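You operate a simulated robot arm through the tools that you are given. There is no shell and no other tool. Be economical: measure what you need, move in short steps, check, and stop when the job is done.

You are at the controls of a simulated two-armed robot. One attempt, no reset.

JOB
Take the dish cloth from the pantry worktop and hang it over the handle of the freezer drawer.

Only the result counts: the job must be done as asked and must still hold three seconds after the hand-in. Knocking over, shifting, dropping, spilling or breaking anything else fails it. Flat cloth is picked up by pressing the open fingertips on it (5 to 10 N) and closing them slowly along it; thin cloth reads only 2 to 8 mm in the jaws.

ROBOT AND FRAMES
Two 7-joint arms with two-finger grippers on one trunk, on a base that drives. Base frame: it is fixed to the floor where the robot stands at the start and does not move with it; the origin is under the middle of the robot, x ahead of it, y to its left, z up; the surface under the hand at the start is at about z = 910. Units: mm, rad, N and s.
The left shoulder is at the start at [51, 174, 1177], the right one opposite. With the tool pointing down near the work surface each hand reaches from about 240 to 860 mm from the robot's upright axis, wherever it stands, measured 20 degrees to its own side. Payload 2.94 kg a hand.
The TCP of each hand is the grasp point between the finger pads, 30 mm short of the fingertips. In the tool frame z runs along the fingers and y along their closing line. The gripper opens to 138 mm. The gripper's body begins 109 mm behind the TCP.
Orientation is that of the tool frame in the base frame, as a unit quaternion [w, x, y, z]. With the fingers straight down and closing along the base's y, the tool's x points along the base's -x, its y along +y and its z along -z.

CONTROLS
- The arms move only by the tool move_arm. It takes "left_increments", "right_increments" or both (then of equal length, played together; a hand with none holds still); each is a list of rows, each a list of 3 entries, a list of its own where there are three numbers: the turn, a rotation vector about the tool's x, y, z in units of 120 degrees (1.0 is 120 degrees), then the shift along the tool's x, y, z in units of 400 mm (1.0 is 400 mm), then the opening, from 0 (shut) to 1 (fully open). In form: [[[rx, ry, rz], [x, y, z], fingers], ...]. A call has 1 to 12 rows; each row is the pose to reach, as a shift and turn from the pose commanded when the call began, along the tool's axes at that moment. A call with a number of a shift or a turn outside -1 to 1 is refused whole. Each row takes 0.2 s and may step no farther than 50 mm and 0.15 rad from the row before; otherwise, or with a gripper value out of range, the whole call is refused. A pose out of reach is approached as far as the arm can. The call stops where the force on the tool passes 40 N (or 10 N more than at its start, if that is more) or the arm is blocked; 0.2 s more then pass. Each finger halts on what it meets, pressing with about 33 N; the grip force reading is that of the motor and also rises with nothing between the fingers. The clock runs only during rows and for 0.2 s after the last one: add rows that repeat a pose to give the fingers time. It gives the time, the measured TCP pose, the force on the tool (base axes), the opening and the grip force at its end, in the units of the frame above (readings bear some noise), with the torque about the TCP (base axes, N m) and any sound that the robot's microphone picked up, and new pictures: "show" is both (left out), scene, wrist or none (wrist: the cameras of the hands that moved).
- Cameras (640 x 400 px; columns grow to the right, rows downward): "scene" is now at [111.8, -32.3, 1639.2]; the picture's right is [-0.42, -0.91, -0.00], its down [-0.78, 0.37, -0.51] and it looks along [0.46, -0.22, -0.86] (base axes); focal length 276 px, centre (320, 200). "left" rides on the left gripper at [71, -19, -146] in its tool frame; the picture's right is [0.26, 0.96, 0.00], its down [-0.85, 0.23, -0.48] and it looks along [-0.46, 0.13, 0.88] (tool axes); focal length 280 px, centre (320, 200). "right" rides on the right gripper at [71, 19, -146] in its tool frame; the picture's right is [-0.26, 0.97, 0.00], its down [-0.85, -0.23, -0.48] and it looks along [-0.46, -0.12, 0.88] (tool axes); focal length 280 px, centre (320, 200). There is no depth. A picture from a camera that has moved, and an enlarged one, comes with that camera's place and axes in the base frame and with its lens.
- slide_trunk(by): slides the trunk up (or, below 0, down) by that many mm; the arms and the scene camera ride with it, the base frame stays. It gives what a move gives, with no picture.
- roll_base(legs): drives the robot by 1 to 6 legs, each [ahead, turn to the left] in mm and rad, along the robot's own axes; the way and the turn of a leg run together, so that a leg with both is an arc; at most 1500 mm and 3.142 rad a leg. The arms and the cameras ride along, it lands a little off, and it stops where it bumps. It gives what a move gives, and a new picture of the scene camera.
- head_to(pan, tilt): turns the head with the scene camera to pan (to the left, within 2.094 rad either way) and tilt (down, from -0.506 to 1.204), counted from straight ahead of the robot. It gives what a move gives, and a new picture of the scene camera.
- enlarge(camera, box): a new picture of the part [left, top, right, bottom] of that camera's present view, enlarged. It takes no simulated time.
- hand_in(): hands the job in; it is judged then, once.

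Work in short steps. Places have to be worked out from the pictures, the camera data and where the tool is seen: move nearer, look again, correct. Check each grasp and each placing, and mend what went wrong. You have 120 turns and 260 pictures in all, those below and enlarged ones among them. Open the grippers and draw the arms clear of the work before you hand the job in, unless the task says otherwise; then end with one line.

The tools are called after "Emit:" as a command line: name --argument value ..., lists and objects as JSON in quotes. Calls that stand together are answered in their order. move_arm: Moves the arms, as the interface text tells. Its arguments: {"type":"object","properties":{"left_increments":{"type":"array","items":{"type":"array"}},"right_increments":{"type":"array","items":{"type":"array"}},"show":{"type":"string","enum":["both","scene","wrist","none"]}},"required":[]} The other tools are called the same way: slide_trunk (by) slides the trunk up or down; roll_base (legs) drives the base; head_to (pan, tilt) turns the head that bears the scene camera; enlarge (camera, box) takes an enlarged picture of a part of a camera's view; hand_in () hands the job in.

At the start:

```text
t: 0.0
left_tool_pos: [553.0, -108.4, 1081.6]
left_tcp_rot: [0.0, 0.0, 1.0, 0.0]
left_contact_force: [-0.3, -0.1, 0.4]
left_ft_torque: [0.01, 0.03, 0.01]
left_width: 137.9
left_grasp_force: 0.1
right_tool_pos: [341.8, -378.7, 1124.2]
right_tcp_rot: [0.0, 0.0, 1.0, 0.0]
right_contact_force: [0.9, -0.8, 0.3]
right_ft_torque: [-0.01, 0.0, 0.01]
right_width: 138.3
right_grasp_force: 0.0
trunk travel left (down, up): [-350.0, 384.0]
robot x, y, heading: [-0.5, -0.8, -0.003]
head pan, tilt: [-0.438, 1.037]
```

scene: 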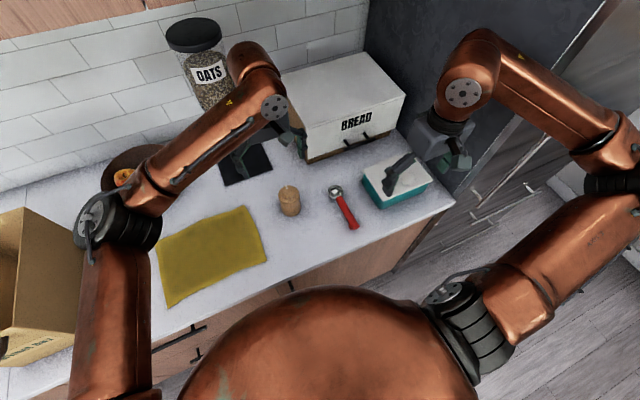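
right: 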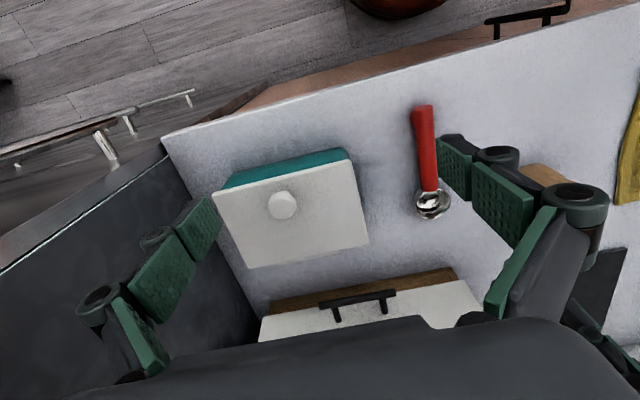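
left: 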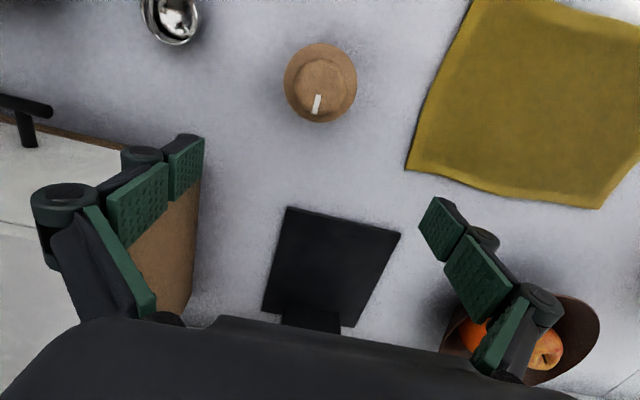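

The cloth lies on the worktop at about (470, 130, 910), and the fridge-freezer seems to stand to the right. I'll turn the head right to look at the freezer drawer and its handle.

Emit:
head_to --pan -1.0 --tilt 0.75

Emit:
enlarge --camera "scene" --box '[0, 0, 640, 400]'

```text
t: 1.0
left_tool_pos: [553.3, -109.3, 1082.7]
left_tcp_rot: [-0.001, 0.0, 1.0, 0.0]
left_contact_force: [0.2, -1.4, 0.1]
left_ft_torque: [-0.01, 0.04, 0.05]
left_width: 137.9
left_grasp_force: 0.0
right_tool_pos: [342.6, -379.0, 1122.8]
right_tcp_rot: [0.0, 0.0, 1.0, -0.001]
right_contact_force: [-1.0, 0.0, -0.1]
right_ft_torque: [-0.01, -0.01, 0.02]
right_width: 137.9
right_grasp_force: 0.0
trunk travel left (down, up): [-350.0, 384.0]
robot x, y, heading: [-0.6, -0.4, 0.001]
head pan, tilt: [-1.0, 0.75]
camera scene: at [95.8, -73.5, 1660.8], right [-0.84, -0.54, 0.0], down [-0.37, 0.57, -0.73], along [0.4, -0.61, -0.68], focal length 276 px, centre (320, 200)
```

scene: 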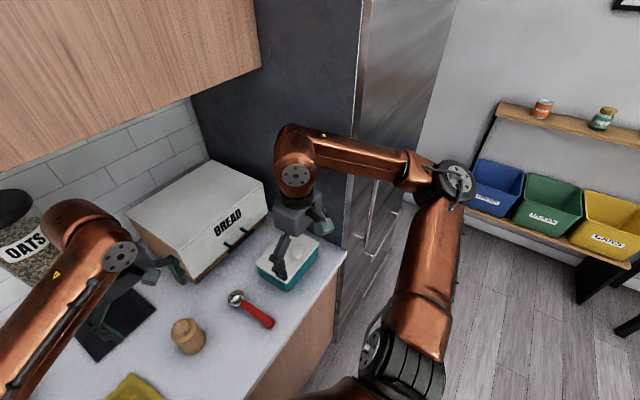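

```text
1.00 times, centred on (320, 200) of scene (not enlarged: the box is as wide or as high as the picture)
camera zoom: at [95.8, -73.5, 1660.8], right [-0.84, -0.54, 0.0], down [-0.37, 0.57, -0.73], along [0.4, -0.61, -0.68], focal length 276 px, centre (320, 200)
```

zoom: 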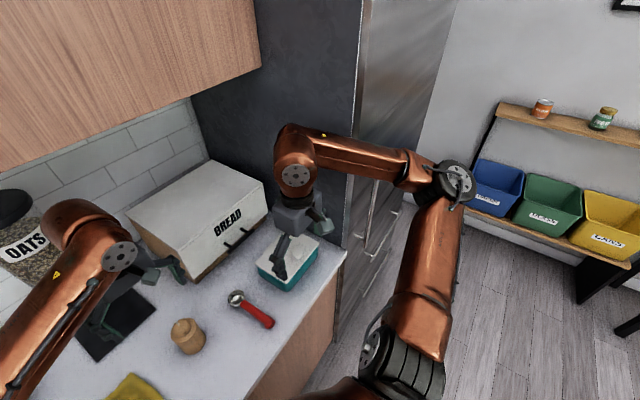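

I'll zoom in on the handle area.

Emit:
enlarge --camera "scene" --box '[320, 150, 440, 350]'

Emit:
enlarge --camera "right" --box '[0, 60, 240, 260]'

```text
2.00 times, centred on (380, 250) of scene
camera zoom: at [95.8, -73.5, 1660.8], right [-0.84, -0.54, 0.0], down [-0.37, 0.57, -0.73], along [0.4, -0.61, -0.68], focal length 552 px, centre (200, 100)
```

zoom: 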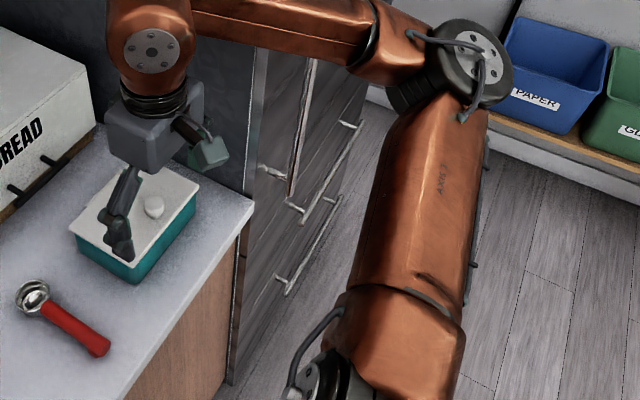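

```text
2.00 times, centred on (120, 160) of right
camera zoom: at [273.1, -360.4, 1269.4], right [0.26, 0.97, 0.0], down [0.85, -0.23, 0.48], along [0.46, -0.12, -0.88], focal length 561 px, centre (720, 280)
```

zoom: 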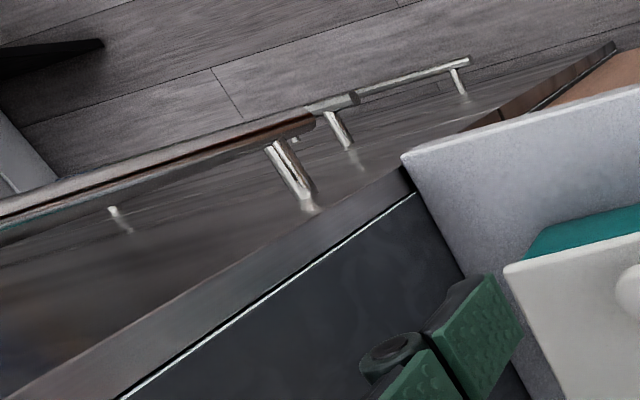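

The freezer has a vertical door handle and horizontal drawer handles; I'll study it after picking the cloth. From the pictures the cloth spans x≈380–576, y≈-3–257. I plan to pinch its near edge with both hands, closing along x, so I turn both grippers 90° and bring them above it.

Emit:
move_arm --left_increments '[[[0, 0, 0.0625], [0.0308, 0.0673, -0.00875], 1], [[0, 0, 0.125], [0.0617, 0.1346, -0.0175], 1], [[0, 0, 0.1875], [0.0925, 0.2019, -0.02625], 1], [[0, 0, 0.25], [0.1233, 0.2692, -0.035], 1], [[0, 0, 0.3125], [0.1542, 0.3365, -0.04375], 1], [[0, 0, 0.375], [0.185, 0.4038, -0.0525], 1], [[0, 0, 0.4375], [0.2158, 0.471, -0.06125], 1], [[0, 0, 0.5], [0.2467, 0.5383, -0.07], 1], [[0, 0, 0.5625], [0.2775, 0.6056, -0.07875], 1], [[0, 0, 0.625], [0.3083, 0.6729, -0.0875], 1], [[0, 0, 0.6875], [0.3392, 0.7402, -0.09625], 1], [[0, 0, 0.75], [0.37, 0.8075, -0.105], 1]]' --right_increments '[[[0, 0, -0.0625], [-0.0131, 0.0748, 0], 1], [[0, 0, -0.125], [-0.0262, 0.1496, 0], 1], [[0, 0, -0.1875], [-0.0394, 0.2244, 0], 1], [[0, 0, -0.25], [-0.0525, 0.2992, 0], 1], [[0, 0, -0.3125], [-0.0656, 0.374, 0], 1], [[0, 0, -0.375], [-0.0787, 0.4488, 0], 1], [[0, 0, -0.4375], [-0.0919, 0.5235, 0], 1], [[0, 0, -0.5], [-0.105, 0.5983, 0], 1], [[0, 0, -0.5625], [-0.1181, 0.6731, 0], 1], [[0, 0, -0.625], [-0.1312, 0.7479, 0], 1], [[0, 0, -0.6875], [-0.1444, 0.8227, 0], 1], [[0, 0, -0.75], [-0.1575, 0.8975, 0], 1]]' --show "wrist"

Emit:
head_to --pan 0.1 --tilt 1.05

```text
t: 3.6
left_tool_pos: [405.1, 219.1, 1123.5]
left_tcp_rot: [0.0, 0.708, 0.707, -0.001]
left_contact_force: [-0.1, 0.6, -1.1]
left_ft_torque: [-0.09, -0.06, 0.01]
left_width: 138.1
left_grasp_force: 0.1
right_tool_pos: [366.5, -7.6, 1122.2]
right_tcp_rot: [0.0, -0.706, 0.708, -0.002]
right_contact_force: [-0.3, 0.4, -0.6]
right_ft_torque: [-0.09, -0.06, 0.03]
right_width: 138.1
right_grasp_force: 0.1
right hand out of reach, approached as far as the arm can: row 11, 12
trunk travel left (down, up): [-350.0, 384.0]
robot x, y, heading: [-1.8, -1.7, -0.004]
head pan, tilt: [-1.0, 0.75]
camera right: at [349.2, -79.7, 1267.8], right [-0.96, 0.26, 0.0], down [0.23, 0.85, 0.47], along [0.13, 0.46, -0.88], focal length 280 px, centre (320, 200)
camera left: at [382.9, 289.4, 1269.4], right [0.97, 0.26, 0.0], down [0.23, -0.85, 0.48], along [0.12, -0.46, -0.88], focal length 280 px, centre (320, 200)
```

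right: 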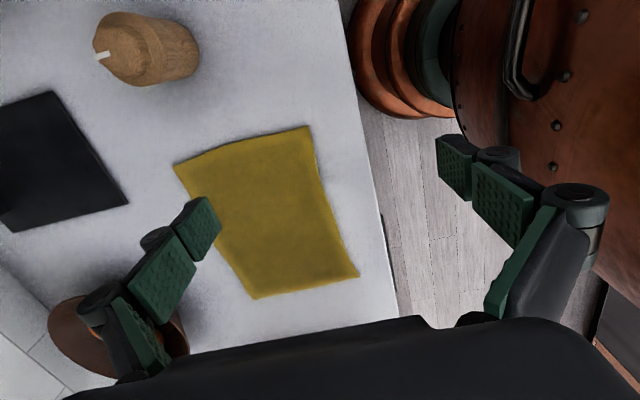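
left: 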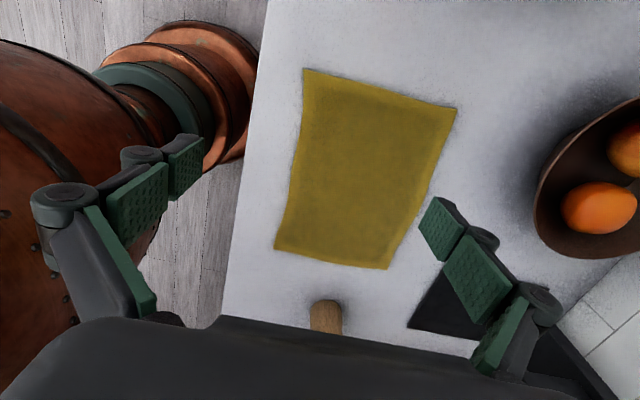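

```text
t: 4.9
left_tool_pos: [404.6, 216.6, 1124.6]
left_tcp_rot: [0.0, 0.707, 0.707, -0.001]
left_contact_force: [0.8, -0.4, -0.6]
left_ft_torque: [-0.01, -0.01, 0.01]
left_width: 138.1
left_grasp_force: 0.2
right_tool_pos: [367.4, -11.0, 1121.5]
right_tcp_rot: [0.0, -0.706, 0.708, -0.001]
right_contact_force: [0.8, -0.4, -0.4]
right_ft_torque: [0.01, 0.0, 0.01]
right_width: 138.1
right_grasp_force: 0.1
trunk travel left (down, up): [-350.0, 384.0]
robot x, y, heading: [1.2, 1.1, 0.0]
head pan, tilt: [0.099, 1.051]
camera scene: at [116.9, 4.2, 1638.3], right [0.1, -1.0, 0.0], down [-0.86, -0.09, -0.5], along [0.49, 0.05, -0.87], focal length 276 px, centre (320, 200)
```

scene: 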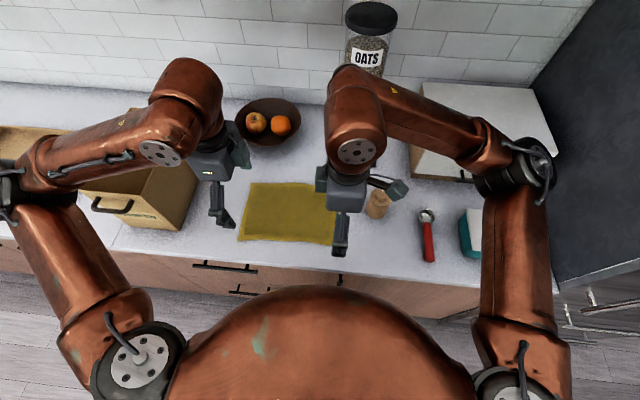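

The right hand can't get across far enough, so I'll reposition the base: back off first, and use that position to inspect the freezer.

Emit:
roll_base --legs '[[-300, 0]]'

Emit:
head_to --pan -1.0 --tilt 0.7

```text
t: 7.0
left_tool_pos: [104.8, 215.3, 1124.5]
left_tcp_rot: [0.001, 0.708, 0.707, -0.001]
left_contact_force: [-1.1, -0.3, -0.1]
left_ft_torque: [0.0, -0.01, 0.01]
left_width: 137.8
left_grasp_force: 0.0
right_tool_pos: [66.5, -11.8, 1120.7]
right_tcp_rot: [0.0, -0.705, 0.709, -0.001]
right_contact_force: [-0.4, 0.4, 0.5]
right_ft_torque: [0.01, -0.02, 0.02]
right_width: 137.8
right_grasp_force: 0.0
trunk travel left (down, up): [-350.0, 384.0]
robot x, y, heading: [-302.5, -1.8, -0.004]
head pan, tilt: [0.099, 1.051]
camera scene: at [-185.0, 4.1, 1638.4], right [0.1, -1.0, 0.0], down [-0.86, -0.09, -0.5], along [0.5, 0.05, -0.87], focal length 276 px, centre (320, 200)
```

scene: 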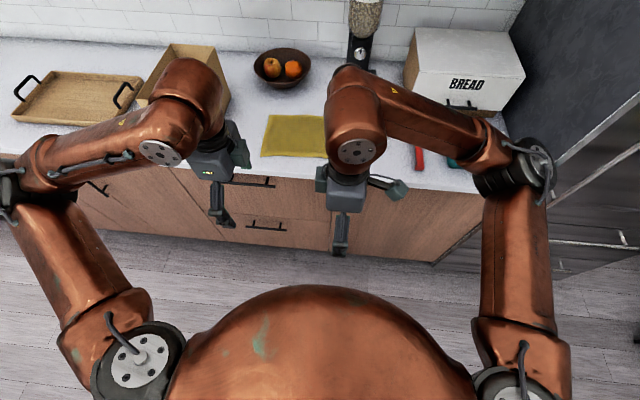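

```text
t: 8.3
left_tool_pos: [106.1, 215.2, 1123.5]
left_tcp_rot: [0.0, 0.707, 0.707, 0.0]
left_contact_force: [-0.4, -0.1, -0.9]
left_ft_torque: [0.03, 0.03, 0.0]
left_width: 137.8
left_grasp_force: 0.1
right_tool_pos: [67.7, -11.6, 1120.6]
right_tcp_rot: [-0.001, -0.705, 0.709, 0.0]
right_contact_force: [-0.4, 0.9, -0.5]
right_ft_torque: [-0.02, -0.01, 0.01]
right_width: 137.9
right_grasp_force: 0.1
trunk travel left (down, up): [-350.0, 384.0]
robot x, y, heading: [-301.3, -1.4, -0.004]
head pan, tilt: [-1.0, 0.7]
camera scene: at [-203.7, -74.0, 1665.1], right [-0.84, -0.54, 0.0], down [-0.35, 0.54, -0.76], along [0.41, -0.64, -0.64], focal length 276 px, centre (320, 200)
```

scene: 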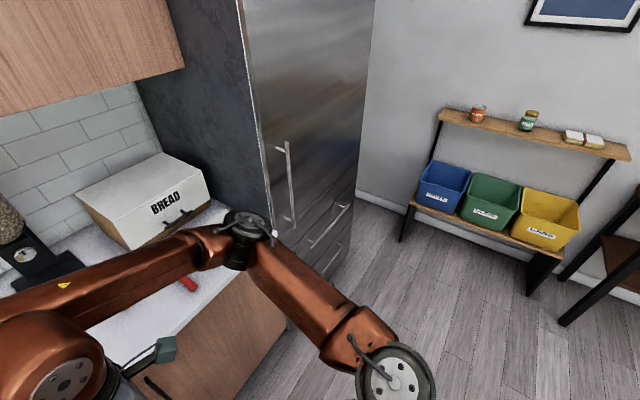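

I'll enlarge the lower part of the fridge to count drawers.

Emit:
enlarge --camera "scene" --box '[250, 130, 390, 300]'

```text
2.35 times, centred on (320, 215) of scene
camera zoom: at [-203.7, -74.0, 1665.1], right [-0.84, -0.54, 0.0], down [-0.35, 0.54, -0.76], along [0.41, -0.64, -0.64], focal length 649 px, centre (320, 165)
```

zoom: 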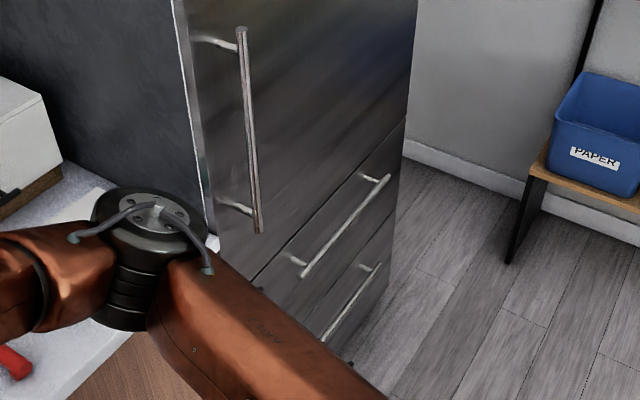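

There are two drawers below the door; I'll look for markings later. Now I drive to a spot ~90 mm back and 78 mm left of the start for the pick-up.

Emit:
roll_base --legs '[[0, 0.367], [226, 0], [0, -0.363]]'

Emit:
head_to --pan 0.0 --tilt 0.9

```text
t: 12.2
left_tool_pos: [314.7, 297.4, 1124.5]
left_tcp_rot: [-0.001, 0.705, 0.709, 0.0]
left_contact_force: [-0.1, -0.1, -0.4]
left_ft_torque: [0.05, -0.03, -0.04]
left_width: 138.0
left_grasp_force: 0.1
right_tool_pos: [278.9, 70.8, 1121.9]
right_tcp_rot: [0.0, -0.706, 0.708, 0.001]
right_contact_force: [0.1, -0.1, 0.7]
right_ft_torque: [0.05, -0.02, -0.03]
right_width: 138.0
right_grasp_force: 0.0
trunk travel left (down, up): [-350.0, 384.0]
robot x, y, heading: [-90.1, 79.3, 0.003]
head pan, tilt: [-1.0, 0.7]
camera scene: at [6.6, 6.4, 1665.1], right [-0.84, -0.54, 0.0], down [-0.35, 0.54, -0.76], along [0.41, -0.64, -0.64], focal length 276 px, centre (320, 200)
```

scene: 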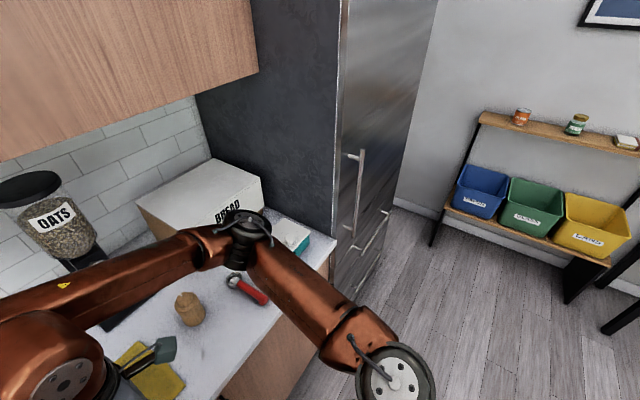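

```text
t: 13.5
left_tool_pos: [314.5, 297.3, 1124.2]
left_tcp_rot: [0.0, 0.706, 0.708, 0.0]
left_contact_force: [-0.2, -0.5, -0.5]
left_ft_torque: [0.01, -0.02, 0.01]
left_width: 138.4
left_grasp_force: 0.0
right_tool_pos: [278.0, 70.5, 1120.1]
right_tcp_rot: [0.001, -0.707, 0.707, 0.001]
right_contact_force: [0.2, 0.3, 1.0]
right_ft_torque: [-0.02, -0.03, 0.03]
right_width: 138.2
right_grasp_force: 0.1
trunk travel left (down, up): [-350.0, 384.0]
robot x, y, heading: [-89.9, 83.8, 0.004]
head pan, tilt: [0.0, 0.901]
camera scene: at [35.9, 78.6, 1648.9], right [0.0, -1.0, 0.0], down [-0.78, 0.0, -0.62], along [0.62, 0.0, -0.78], focal length 276 px, centre (320, 200)
```

scene: 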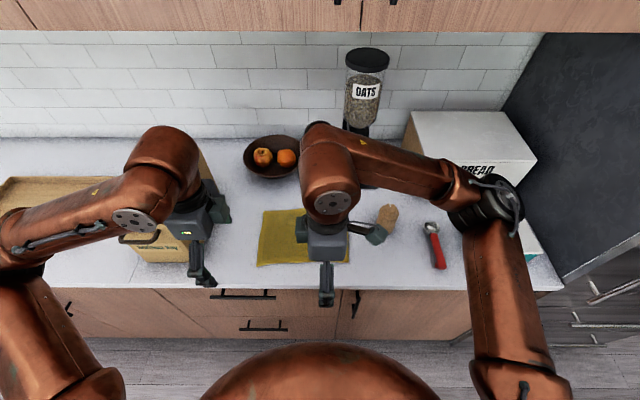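

Base is well placed. I lower both hands over the near edge of the cloth (targets left (404,222), right (416,38), z≈985) with fingers at 40 mm.

Emit:
move_arm --left_increments '[[[0, 0, 0], [-0.031, 0.037, 0.058], 0.8], [[0, 0, 0], [-0.0625, 0.075, 0.116], 0.7], [[0, 0, 0], [-0.094, 0.112, 0.174], 0.6], [[0, 0, 0], [-0.125, 0.149, 0.232], 0.5], [[0, 0, 0], [-0.156, 0.187, 0.29], 0.4], [[0, 0, 0], [-0.1875, 0.224, 0.3475], 0.29], [[0, 0, 0], [-0.1875, 0.224, 0.3475], 0.29]]' --right_increments '[[[0, 0, 0], [0.0135, -0.0575, 0.056], 0.8], [[0, 0, 0], [0.027, -0.115, 0.1125], 0.7], [[0, 0, 0], [0.0405, -0.1725, 0.169], 0.6], [[0, 0, 0], [0.054, -0.23, 0.225], 0.5], [[0, 0, 0], [0.0675, -0.2875, 0.281], 0.4], [[0, 0, 0], [0.081, -0.345, 0.3375], 0.29], [[0, 0, 0], [0.081, -0.345, 0.3375], 0.29]]'

```text
t: 15.1
left_tool_pos: [404.7, 226.2, 983.8]
left_tcp_rot: [0.001, 0.706, 0.708, -0.002]
left_contact_force: [0.3, 0.0, 0.2]
left_ft_torque: [-0.1, 0.01, -0.03]
left_width: 40.1
left_grasp_force: 0.1
right_tool_pos: [271.3, 97.5, 1028.6]
right_tcp_rot: [0.004, 0.71, -0.704, -0.004]
right_contact_force: [-0.3, 1.4, -0.5]
right_ft_torque: [-0.12, -0.02, -0.01]
right_width: 40.2
right_grasp_force: 0.1
right hand out of reach, approached as far as the arm can: row 1, 2, 3, 4, 5, 6, 7
trunk travel left (down, up): [-350.0, 384.0]
robot x, y, heading: [-87.8, 81.3, 0.002]
head pan, tilt: [0.0, 0.901]
camera scene: at [36.6, 83.5, 1648.9], right [0.0, -1.0, 0.0], down [-0.78, 0.0, -0.62], along [0.62, 0.0, -0.78], focal length 276 px, centre (320, 200)
camera right: at [255.5, 25.8, 1174.3], right [-0.97, 0.26, 0.01], down [0.23, 0.85, 0.47], along [0.11, 0.46, -0.88], focal length 280 px, centre (320, 200)
camera left: at [383.5, 296.9, 1129.0], right [0.96, 0.27, 0.0], down [0.23, -0.85, 0.48], along [0.13, -0.46, -0.88], focal length 280 px, centre (320, 200)
```

scene: 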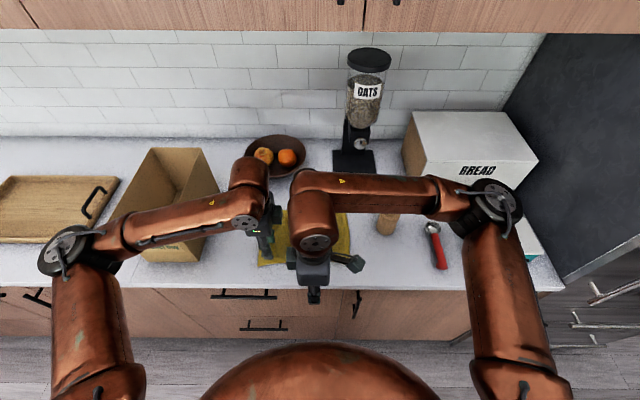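
right: 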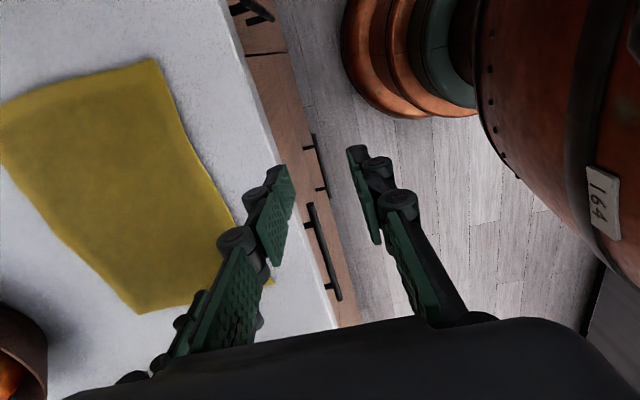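
left: 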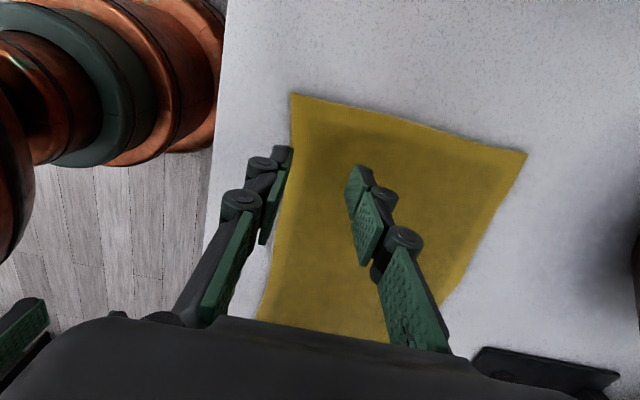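

The left hand sits right at the cloth's edge, but the right wrist hits a limit in this yaw. I'll bring the right hand up and turn it back toward the default yaw, then try the opposite yaw.

Emit:
move_arm --right_increments '[[[0, 0, 0.0625], [0.027, -0.0208, -0.025], 0.29], [[0, 0, 0.125], [0.054, -0.0417, -0.05], 0.29], [[0, 0, 0.1875], [0.081, -0.0625, -0.075], 0.29], [[0, 0, 0.25], [0.108, -0.0833, -0.1], 0.29], [[0, 0, 0.3125], [0.135, -0.104, -0.125], 0.29], [[0, 0, 0.375], [0.1625, -0.125, -0.15], 0.29], [[0, 0, 0.4375], [0.19, -0.146, -0.175], 0.29], [[0, 0, 0.5], [0.217, -0.167, -0.2], 0.29], [[0, 0, 0.5625], [0.244, -0.1875, -0.225], 0.29], [[0, 0, 0.625], [0.27, -0.208, -0.25], 0.29], [[0, 0, 0.6875], [0.298, -0.229, -0.275], 0.29], [[0, 0, 0.75], [0.325, -0.25, -0.3], 0.29]]' --show "scene"

```text
t: 17.7
left_tool_pos: [404.1, 221.9, 985.0]
left_tcp_rot: [0.0, 0.706, 0.708, 0.0]
left_contact_force: [-0.1, -0.8, 0.5]
left_ft_torque: [-0.01, 0.0, -0.01]
left_width: 40.1
left_grasp_force: 0.2
right_tool_pos: [369.7, -40.1, 1147.0]
right_tcp_rot: [0.0, 0.001, 1.0, 0.0]
right_contact_force: [0.4, -0.1, 0.5]
right_ft_torque: [0.01, 0.02, -0.01]
right_width: 40.2
right_grasp_force: 0.2
trunk travel left (down, up): [-350.0, 384.0]
robot x, y, heading: [-90.8, 85.3, 0.007]
head pan, tilt: [0.0, 0.901]
camera scene: at [35.9, 78.0, 1648.9], right [0.0, -1.0, 0.0], down [-0.78, 0.0, -0.62], along [0.62, 0.0, -0.78], focal length 276 px, centre (320, 200)
```

scene: 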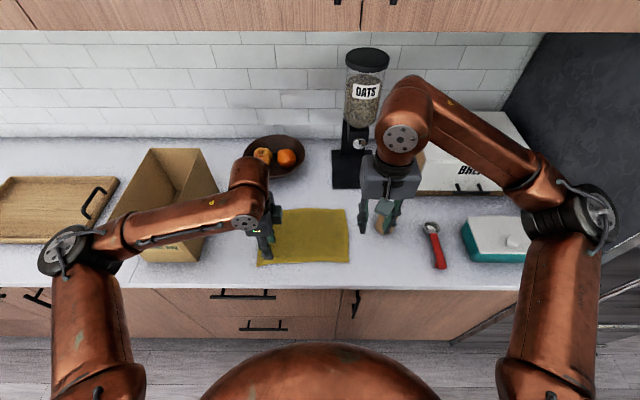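

The right hand is back in default yaw. I now turn it a further +90° (camera toward the inside) while moving above (416, 38).

Emit:
move_arm --right_increments '[[[0, 0, 0.0625], [-0.0096, 0.01625, 0.0146], 0.29], [[0, 0, 0.125], [-0.0192, 0.0325, 0.029], 0.29], [[0, 0, 0.1875], [-0.0288, 0.0488, 0.0438], 0.29], [[0, 0, 0.25], [-0.0383, 0.065, 0.058], 0.29], [[0, 0, 0.3125], [-0.048, 0.081, 0.073], 0.29], [[0, 0, 0.375], [-0.0575, 0.0975, 0.0875], 0.29], [[0, 0, 0.4375], [-0.067, 0.114, 0.102], 0.29], [[0, 0, 0.5], [-0.0767, 0.13, 0.1167], 0.29], [[0, 0, 0.5625], [-0.086, 0.146, 0.131], 0.29], [[0, 0, 0.625], [-0.096, 0.1625, 0.146], 0.29], [[0, 0, 0.6875], [-0.105, 0.179, 0.16], 0.29], [[0, 0, 0.75], [-0.115, 0.195, 0.175], 0.29]]'

```text
t: 20.3
left_tool_pos: [404.2, 223.4, 984.0]
left_tcp_rot: [-0.001, 0.706, 0.708, -0.001]
left_contact_force: [1.1, 0.0, 0.0]
left_ft_torque: [0.0, 0.02, 0.0]
left_width: 39.9
left_grasp_force: 0.0
right_tool_pos: [414.8, 39.6, 1077.2]
right_tcp_rot: [0.001, 0.709, 0.706, 0.001]
right_contact_force: [-0.4, 0.5, -0.4]
right_ft_torque: [-0.01, 0.0, -0.02]
right_width: 40.1
right_grasp_force: 0.1
trunk travel left (down, up): [-350.0, 384.0]
robot x, y, heading: [-89.2, 81.4, 0.003]
head pan, tilt: [0.0, 0.901]
camera scene: at [36.2, 78.6, 1648.9], right [0.0, -1.0, 0.0], down [-0.78, 0.0, -0.62], along [0.62, 0.0, -0.78], focal length 276 px, centre (320, 200)
camera right: at [436.1, 108.5, 1222.1], right [0.96, -0.27, 0.0], down [-0.23, -0.85, 0.48], along [-0.13, -0.46, -0.88], focal length 280 px, centre (320, 200)
```

scene: 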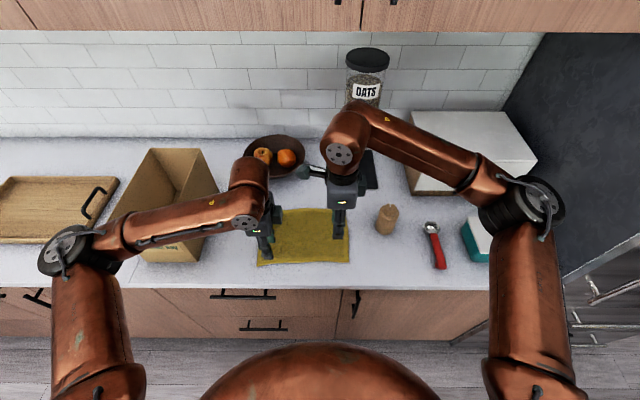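
right: 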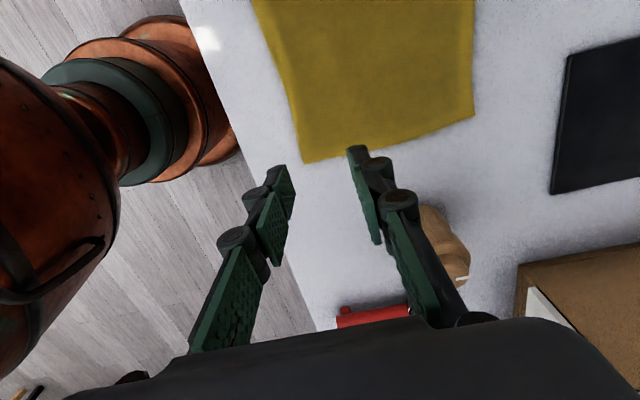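

Both yaws work now and the near edge is confirmed at x≈375 (left) and ≈383 (right). I lower both to about 10 mm over contact.

Emit:
move_arm --left_increments '[[[0, 0, 0], [0, 0, 0.02], 0.29], [[0, 0, 0], [0, 0, 0.04], 0.29], [[0, 0, 0], [0, 0, 0.06], 0.29], [[0, 0, 0], [0, 0, 0.08], 0.29]]' --right_increments '[[[0, 0, 0], [0, 0, 0.08], 0.29], [[0, 0, 0], [0, 0, 0.16], 0.29], [[0, 0, 0], [0, 0, 0.24], 0.29], [[0, 0, 0], [0, 0, 0.3125], 0.29]]' --show "wrist"

```text
t: 21.3
left_tool_pos: [405.4, 222.5, 952.0]
left_tcp_rot: [0.0, 0.706, 0.708, 0.001]
left_contact_force: [-0.5, 0.1, 0.0]
left_ft_torque: [-0.02, 0.02, 0.0]
left_width: 39.9
left_grasp_force: 0.1
right_tool_pos: [414.2, 38.7, 951.3]
right_tcp_rot: [0.0, 0.707, 0.708, 0.0]
right_contact_force: [-0.6, 0.6, -0.1]
right_ft_torque: [-0.01, 0.0, 0.02]
right_width: 39.9
right_grasp_force: 0.2
trunk travel left (down, up): [-350.0, 384.0]
robot x, y, heading: [-91.4, 82.0, 0.01]
head pan, tilt: [0.0, 0.901]
camera right: at [435.5, 108.8, 1097.1], right [0.96, -0.26, 0.0], down [-0.23, -0.85, 0.48], along [-0.12, -0.46, -0.88], focal length 280 px, centre (320, 200)
camera left: at [383.0, 293.6, 1098.4], right [0.96, 0.27, 0.0], down [0.23, -0.85, 0.48], along [0.13, -0.46, -0.88], focal length 280 px, centre (320, 200)
```

right: 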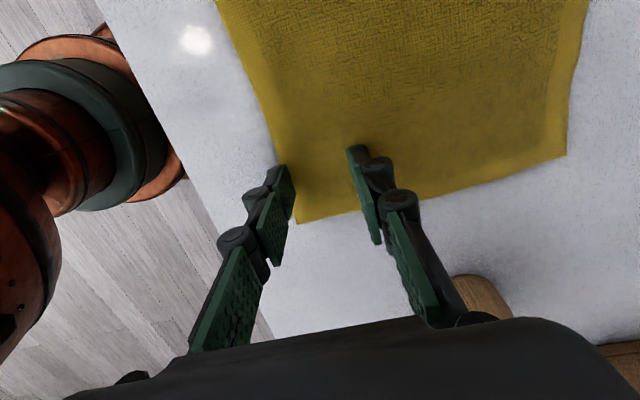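
left: 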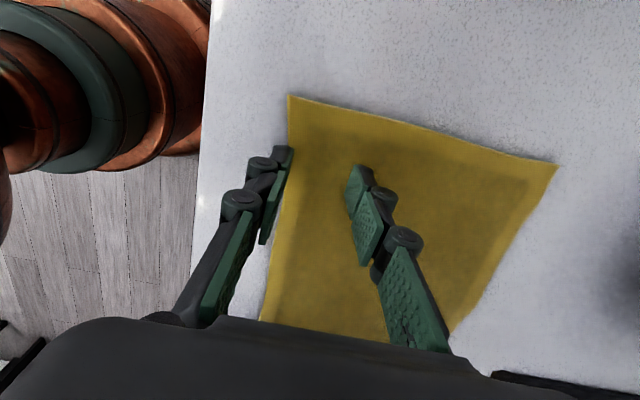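

Near fingers straddle the edge; I shift both 10 mm inward and descend gently to feel the contact.

Emit:
move_arm --left_increments '[[[0, 0, 0], [0, 0.025, 0], 0.29], [[0, 0, 0], [0, 0.025, 0.01], 0.29], [[0, 0, 0], [0, 0.025, 0.02], 0.29], [[0, 0, 0], [0, 0.025, 0.025], 0.29]]' --right_increments '[[[0, 0, 0], [0, 0.025, 0], 0.29], [[0, 0, 0], [0, 0.025, 0.01], 0.29], [[0, 0, 0], [0, 0.025, 0.02], 0.29], [[0, 0, 0], [0, 0.025, 0.025], 0.29]]' --show "none"

```text
t: 22.3
left_tool_pos: [414.9, 222.6, 944.2]
left_tcp_rot: [0.001, 0.706, 0.708, 0.0]
left_contact_force: [0.6, 0.2, 2.4]
left_ft_torque: [0.02, 0.0, 0.0]
left_width: 40.1
left_grasp_force: 0.1
right_tool_pos: [423.9, 39.3, 942.5]
right_tcp_rot: [0.001, 0.708, 0.706, 0.0]
right_contact_force: [0.1, -0.5, 9.9]
right_ft_torque: [-0.06, 0.1, 0.0]
right_width: 40.1
right_grasp_force: 0.1
trunk travel left (down, up): [-350.0, 384.0]
robot x, y, heading: [-88.7, 80.5, 0.005]
head pan, tilt: [0.0, 0.901]
```

Right presses at ~10 N, left at ~2 N. I push the left down ~1.5 mm more and close both slowly.

Emit:
move_arm --left_increments '[[[0, 0, 0], [0, 0, 0.004], 0.29], [[0, 0, 0], [0, 0, 0.004], 0.26], [[0, 0, 0], [0, 0, 0.004], 0.23], [[0, 0, 0], [0, 0, 0.004], 0.2], [[0, 0, 0], [0, 0, 0.004], 0.17], [[0, 0, 0], [0, 0, 0.004], 0.14], [[0, 0, 0], [0, 0, 0.004], 0.11], [[0, 0, 0], [0, 0, 0.004], 0.08], [[0, 0, 0], [0, 0, 0.004], 0.05], [[0, 0, 0], [0, 0, 0.004], 0.02], [[0, 0, 0], [0, 0, 0.004], 0], [[0, 0, 0], [0, 0, 0.004], 0]]' --right_increments '[[[0, 0, 0], [0, 0, 0], 0.29], [[0, 0, 0], [0, 0, 0], 0.26], [[0, 0, 0], [0, 0, 0], 0.23], [[0, 0, 0], [0, 0, 0], 0.2], [[0, 0, 0], [0, 0, 0], 0.17], [[0, 0, 0], [0, 0, 0], 0.14], [[0, 0, 0], [0, 0, 0], 0.11], [[0, 0, 0], [0, 0, 0], 0.08], [[0, 0, 0], [0, 0, 0], 0.05], [[0, 0, 0], [0, 0, 0], 0.02], [[0, 0, 0], [0, 0, 0], 0], [[0, 0, 0], [0, 0, 0], 0]]' --show "wrist"

```text
t: 24.9
left_tool_pos: [414.0, 223.8, 941.4]
left_tcp_rot: [0.0, 0.706, 0.708, -0.001]
left_contact_force: [0.2, -0.9, 4.3]
left_ft_torque: [-0.04, -0.07, 0.05]
left_width: 2.7
left_grasp_force: 30.1
right_tool_pos: [423.9, 37.9, 941.9]
right_tcp_rot: [0.001, 0.707, 0.707, 0.001]
right_contact_force: [0.9, 1.4, 2.8]
right_ft_torque: [0.01, 0.02, -0.01]
right_width: 4.4
right_grasp_force: 34.2
trunk travel left (down, up): [-350.0, 384.0]
robot x, y, heading: [-89.2, 78.9, 0.003]
head pan, tilt: [0.0, 0.901]
camera right: at [445.3, 108.4, 1087.6], right [0.96, -0.26, 0.0], down [-0.23, -0.85, 0.48], along [-0.12, -0.46, -0.88], focal length 280 px, centre (320, 200)
camera left: at [392.5, 293.0, 1086.8], right [0.96, 0.27, 0.0], down [0.23, -0.85, 0.48], along [0.13, -0.46, -0.88], focal length 280 px, centre (320, 200)
```

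right: 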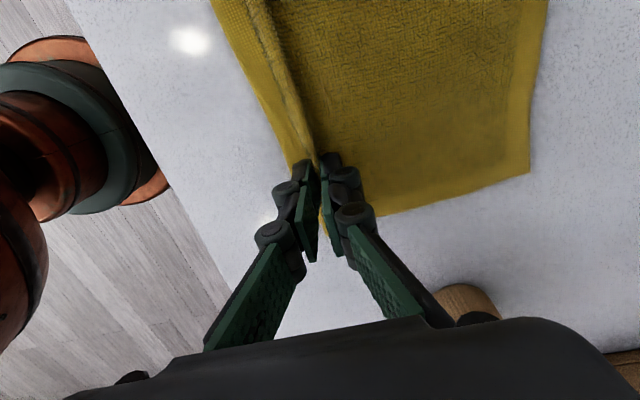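
left: 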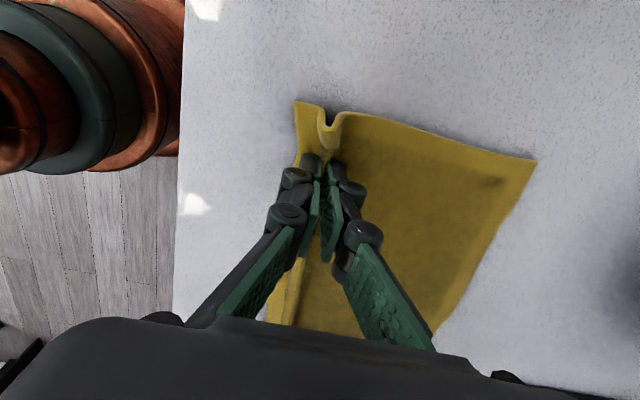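

Both jaws hold a neat fold (2.7 and 4.4 mm). I lift both together.

Emit:
move_arm --left_increments '[[[0, 0, 0], [0, 0, -0.05], 0], [[0, 0, 0], [0, 0, -0.1], 0], [[0, 0, 0], [0, 0, -0.16], 0], [[0, 0, 0], [0, 0, -0.22], 0], [[0, 0, 0], [0, 0, -0.28], 0], [[0, 0, 0], [0, 0, -0.34], 0], [[0, 0, 0], [0, 0, -0.4], 0], [[0, 0, 0], [0, 0, -0.46], 0], [[0, 0, 0], [0, 0, -0.52], 0], [[0, 0, 0], [0, 0, -0.56], 0]]' --right_increments '[[[0, 0, 0], [0, 0, -0.05], 0], [[0, 0, 0], [0, 0, -0.1], 0], [[0, 0, 0], [0, 0, -0.16], 0], [[0, 0, 0], [0, 0, -0.22], 0], [[0, 0, 0], [0, 0, -0.28], 0], [[0, 0, 0], [0, 0, -0.34], 0], [[0, 0, 0], [0, 0, -0.4], 0], [[0, 0, 0], [0, 0, -0.46], 0], [[0, 0, 0], [0, 0, -0.52], 0], [[0, 0, 0], [0, 0, -0.56], 0]]'

```text
t: 27.1
left_tool_pos: [413.5, 222.3, 1165.2]
left_tcp_rot: [-0.001, 0.706, 0.708, -0.001]
left_contact_force: [0.1, 0.0, -4.6]
left_ft_torque: [-0.01, -0.12, 0.02]
left_width: 2.0
left_grasp_force: 29.4
right_tool_pos: [424.4, 38.8, 1166.0]
right_tcp_rot: [0.001, 0.707, 0.707, 0.0]
right_contact_force: [-0.4, 1.3, -1.6]
right_ft_torque: [-0.01, -0.07, 0.01]
right_width: 6.4
right_grasp_force: 30.6
trunk travel left (down, up): [-350.0, 384.0]
robot x, y, heading: [-89.4, 82.5, 0.003]
head pan, tilt: [0.0, 0.901]
camera scene: at [35.2, 78.4, 1649.0], right [0.0, -1.0, 0.0], down [-0.78, 0.0, -0.62], along [0.62, 0.0, -0.78], focal length 276 px, centre (320, 200)
camera right: at [444.9, 108.8, 1312.1], right [0.96, -0.26, 0.0], down [-0.23, -0.85, 0.48], along [-0.12, -0.46, -0.88], focal length 280 px, centre (320, 200)
camera left: at [392.3, 293.2, 1311.3], right [0.96, 0.27, 0.0], down [0.23, -0.85, 0.48], along [0.13, -0.46, -0.88], focal length 280 px, centre (320, 200)
```

scene: 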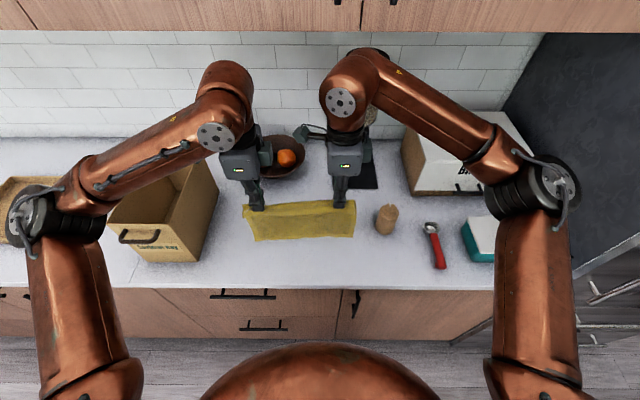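
right: 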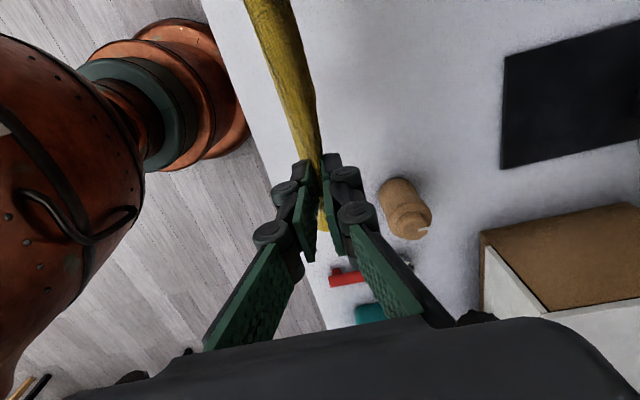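
left: 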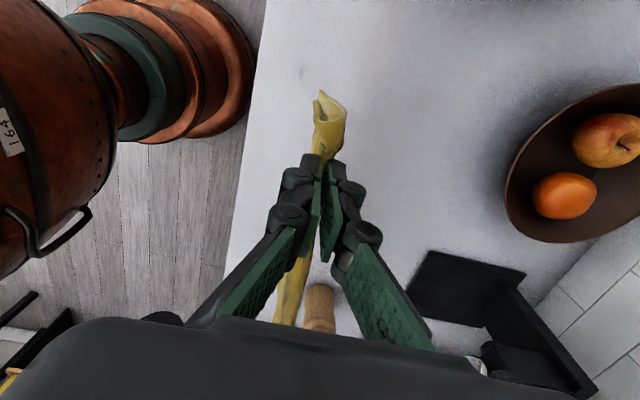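

The cloth hangs flat between both hands. I back off from the counter and look toward the freezer.

Emit:
roll_base --legs '[[-400, 0], [0, -0.6]]'

Emit:
head_to --pan -0.35 --tilt 0.55

```text
t: 31.3
left_tool_pos: [0.5, -89.8, 1165.4]
left_tcp_rot: [0.0, 0.884, 0.467, 0.0]
left_contact_force: [-0.7, -0.8, 9.1]
left_ft_torque: [0.09, -0.06, -0.02]
left_width: 2.7
left_grasp_force: 31.8
right_tool_pos: [-95.5, -246.5, 1164.9]
right_tcp_rot: [0.0, 0.885, 0.465, 0.0]
right_contact_force: [0.4, 0.2, 0.9]
right_ft_torque: [0.02, -0.09, 0.03]
right_width: 3.1
right_grasp_force: 26.3
trunk travel left (down, up): [-350.0, 384.0]
robot x, y, heading: [-498.7, 78.2, -0.597]
head pan, tilt: [0.0, 0.901]
camera scene: at [-391.1, 7.3, 1648.9], right [-0.56, -0.83, 0.0], down [-0.65, 0.44, -0.62], along [0.51, -0.35, -0.78], focal length 276 px, centre (320, 200)
```

scene: 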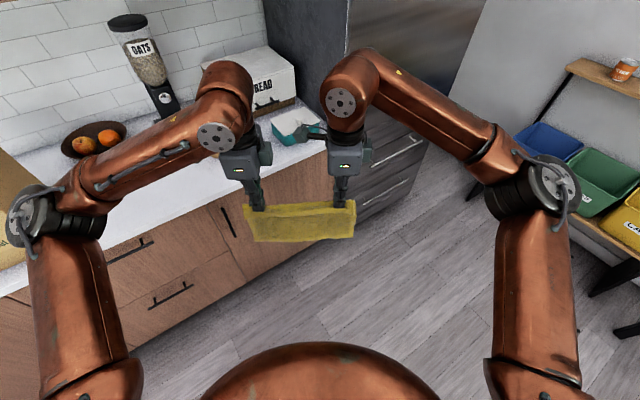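

```text
t: 32.1
left_tool_pos: [0.9, -88.7, 1166.2]
left_tcp_rot: [0.0, 0.884, 0.467, 0.0]
left_contact_force: [1.2, -1.8, 3.7]
left_ft_torque: [-0.02, 0.1, -0.04]
left_width: 4.1
left_grasp_force: 35.5
right_tool_pos: [-95.0, -246.3, 1166.2]
right_tcp_rot: [0.0, 0.885, 0.466, 0.0]
right_contact_force: [1.1, 1.6, -0.9]
right_ft_torque: [-0.02, -0.03, 0.02]
right_width: 7.3
right_grasp_force: 31.9
trunk travel left (down, up): [-350.0, 384.0]
robot x, y, heading: [-494.1, 77.4, -0.596]
head pan, tilt: [-0.351, 0.55]
camera scene: at [-400.8, -22.7, 1678.1], right [-0.81, -0.58, 0.0], down [-0.31, 0.43, -0.85], along [0.5, -0.69, -0.52], focal length 276 px, centre (320, 200)
```

scene: 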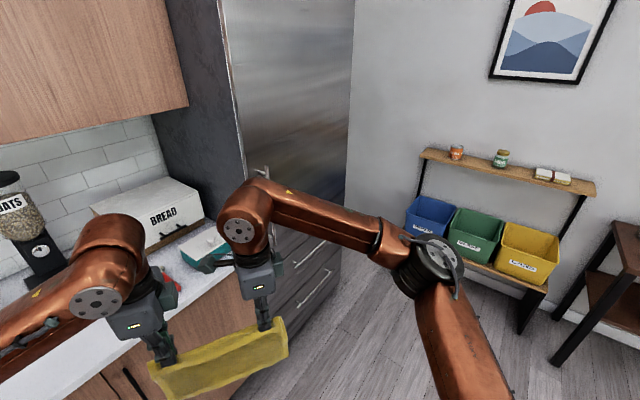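

The path toward the freezer front is clear. I turn to face -y and drive about 700 mm, then look again.

Emit:
roll_base --legs '[[0, -0.97], [700, 0], [0, 1.2]]'

Emit:
head_to --pan -0.2 --tilt 0.6

```text
t: 41.4
left_tool_pos: [22.9, -680.8, 1165.7]
left_tcp_rot: [0.0, 0.831, 0.556, 0.0]
left_contact_force: [-0.8, 0.5, 1.1]
left_ft_torque: [-0.02, -0.04, -0.04]
left_width: 3.6
left_grasp_force: 34.6
right_tool_pos: [-38.9, -854.5, 1166.2]
right_tcp_rot: [0.001, 0.833, 0.553, 0.001]
right_contact_force: [-0.9, -0.1, 0.6]
right_ft_torque: [0.0, -0.01, -0.01]
right_width: 4.7
right_grasp_force: 37.2
trunk travel left (down, up): [-350.0, 384.0]
robot x, y, heading: [-495.1, -620.9, -0.394]
head pan, tilt: [-0.351, 0.55]
camera scene: at [-384.8, -699.0, 1678.3], right [-0.68, -0.74, 0.0], down [-0.38, 0.35, -0.85], along [0.63, -0.58, -0.52], focal length 276 px, centre (320, 200)
```

scene: 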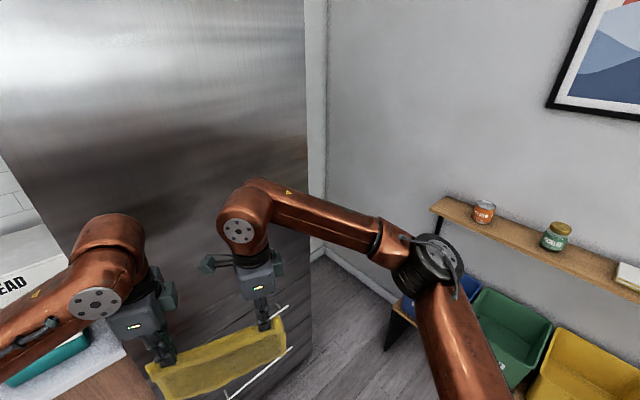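

```text
t: 42.1
left_tool_pos: [22.9, -682.9, 1165.8]
left_tcp_rot: [0.001, 0.832, 0.555, 0.0]
left_contact_force: [-1.1, -1.2, -0.4]
left_ft_torque: [0.02, 0.01, -0.02]
left_width: 4.4
left_grasp_force: 31.7
right_tool_pos: [-38.5, -854.4, 1166.0]
right_tcp_rot: [0.001, 0.833, 0.553, 0.0]
right_contact_force: [-0.1, -0.2, 1.8]
right_ft_torque: [0.01, -0.01, -0.03]
right_width: 4.1
right_grasp_force: 35.3
trunk travel left (down, up): [-350.0, 384.0]
robot x, y, heading: [-498.2, -617.6, -0.39]
head pan, tilt: [-0.201, 0.6]
camera scene: at [-377.8, -688.3, 1673.7], right [-0.56, -0.83, 0.0], down [-0.47, 0.32, -0.82], along [0.68, -0.46, -0.57], focal length 276 px, centre (320, 200)
```

scene: 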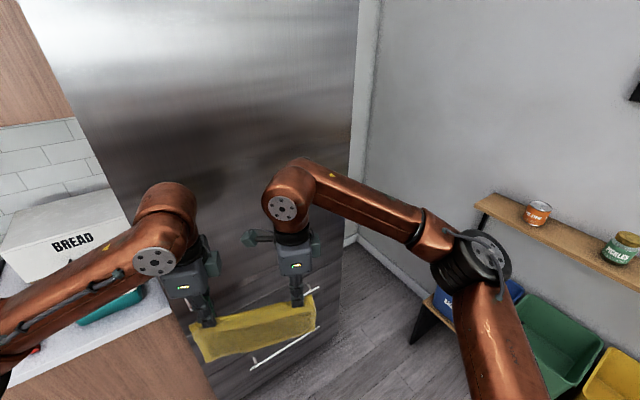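

The freezer front is at x≈345, with handles estimated at z≈630 and z≈300. To see drawer fronts without the arms in the way, I turn the body left and pan the head right.

Emit:
roll_base --legs '[[0, 0.7]]'

Emit:
head_to --pan -0.95 --tilt 0.85

```text
t: 44.3
left_tool_pos: [-58.6, -331.6, 1165.2]
left_tcp_rot: [0.0, 0.592, 0.806, 0.0]
left_contact_force: [0.2, -0.6, -2.3]
left_ft_torque: [-0.03, -0.06, 0.02]
left_width: 4.9
left_grasp_force: 31.9
right_tool_pos: [6.4, -503.6, 1165.8]
right_tcp_rot: [0.0, 0.592, 0.806, 0.001]
right_contact_force: [-0.6, -0.2, 2.2]
right_ft_torque: [0.02, -0.02, -0.05]
right_width: 3.1
right_grasp_force: 32.2
trunk travel left (down, up): [-350.0, 384.0]
robot x, y, heading: [-500.8, -618.2, 0.303]
head pan, tilt: [-0.201, 0.6]
camera scene: at [-361.8, -596.6, 1673.7], right [0.1, -0.99, 0.0], down [-0.56, -0.06, -0.82], along [0.82, 0.09, -0.57], focal length 276 px, centre (320, 200)
```

scene: 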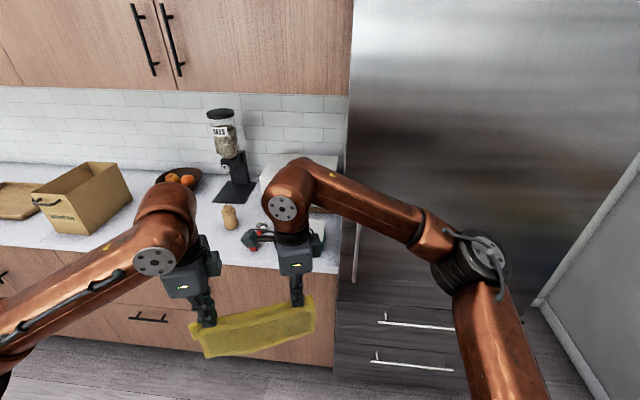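

```text
t: 45.4
left_tool_pos: [-56.9, -332.3, 1165.6]
left_tcp_rot: [0.0, 0.592, 0.806, 0.0]
left_contact_force: [1.8, 0.4, 3.7]
left_ft_torque: [-0.16, 0.16, 0.02]
left_width: 3.2
left_grasp_force: 28.6
right_tool_pos: [5.8, -505.2, 1166.7]
right_tcp_rot: [0.001, 0.592, 0.806, 0.001]
right_contact_force: [0.7, 0.0, 1.1]
right_ft_torque: [0.01, 0.01, -0.06]
right_width: 3.0
right_grasp_force: 31.4
trunk travel left (down, up): [-350.0, 384.0]
robot x, y, heading: [-496.7, -615.6, 0.303]
head pan, tilt: [-0.949, 0.85]
camera scene: at [-387.0, -653.1, 1652.9], right [-0.6, -0.8, 0.0], down [-0.6, 0.45, -0.66], along [0.53, -0.4, -0.75], focal length 276 px, centre (320, 200)
```

scene: 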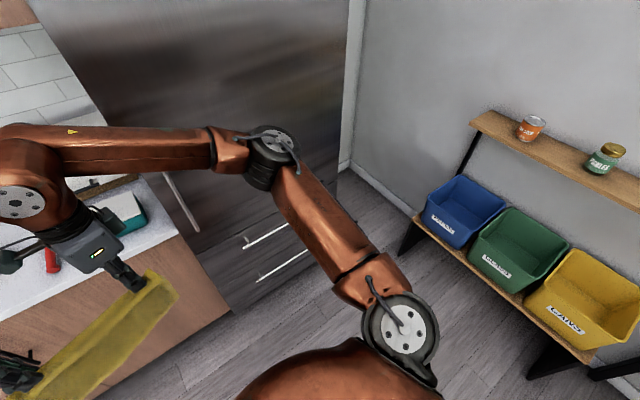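

Both drawer handles visible; enlarge to look for labels or differences.

Emit:
enlarge --camera "scene" --box '[180, 170, 340, 320]'

Emit:
head_to --pan -0.45 --tilt 0.85

```text
2.67 times, centred on (260, 245) of scene
camera zoom: at [-387.0, -653.1, 1652.9], right [-0.6, -0.8, 0.0], down [-0.6, 0.45, -0.66], along [0.53, -0.4, -0.75], focal length 736 px, centre (480, 80)
```

zoom: 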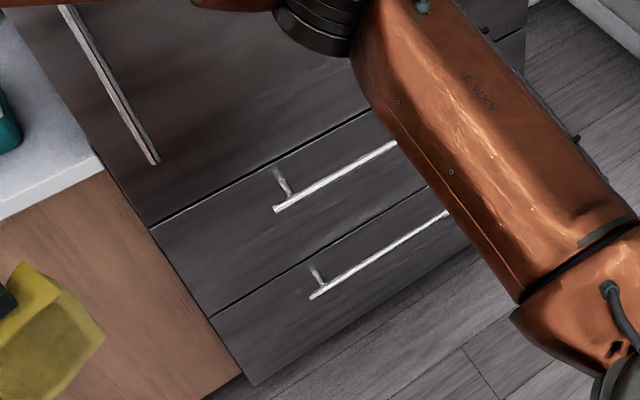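

```text
t: 46.4
left_tool_pos: [-58.3, -332.6, 1164.9]
left_tcp_rot: [0.0, 0.591, 0.807, 0.001]
left_contact_force: [-0.2, -0.3, 0.6]
left_ft_torque: [0.08, -0.06, 0.0]
left_width: 2.8
left_grasp_force: 30.9
right_tool_pos: [6.6, -505.2, 1166.0]
right_tcp_rot: [0.001, 0.592, 0.806, 0.001]
right_contact_force: [-0.1, -0.2, 1.7]
right_ft_torque: [0.0, 0.05, -0.02]
right_width: 2.9
right_grasp_force: 28.4
trunk travel left (down, up): [-350.0, 384.0]
robot x, y, heading: [-496.9, -617.7, 0.301]
head pan, tilt: [-0.45, 0.85]
camera scene: at [-372.2, -617.6, 1652.8], right [-0.15, -0.99, 0.0], down [-0.74, 0.11, -0.66], along [0.65, -0.1, -0.75], focal length 276 px, centre (320, 200)
```

scene: 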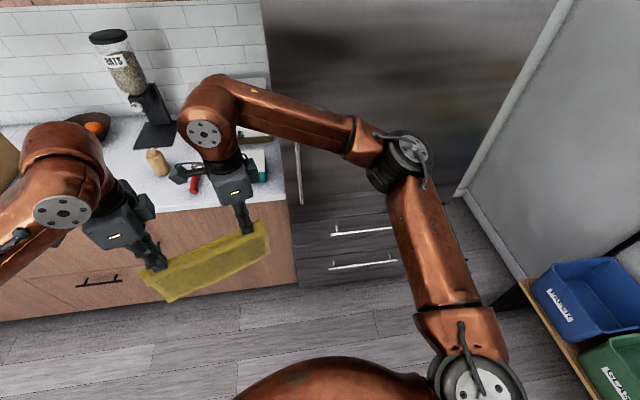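

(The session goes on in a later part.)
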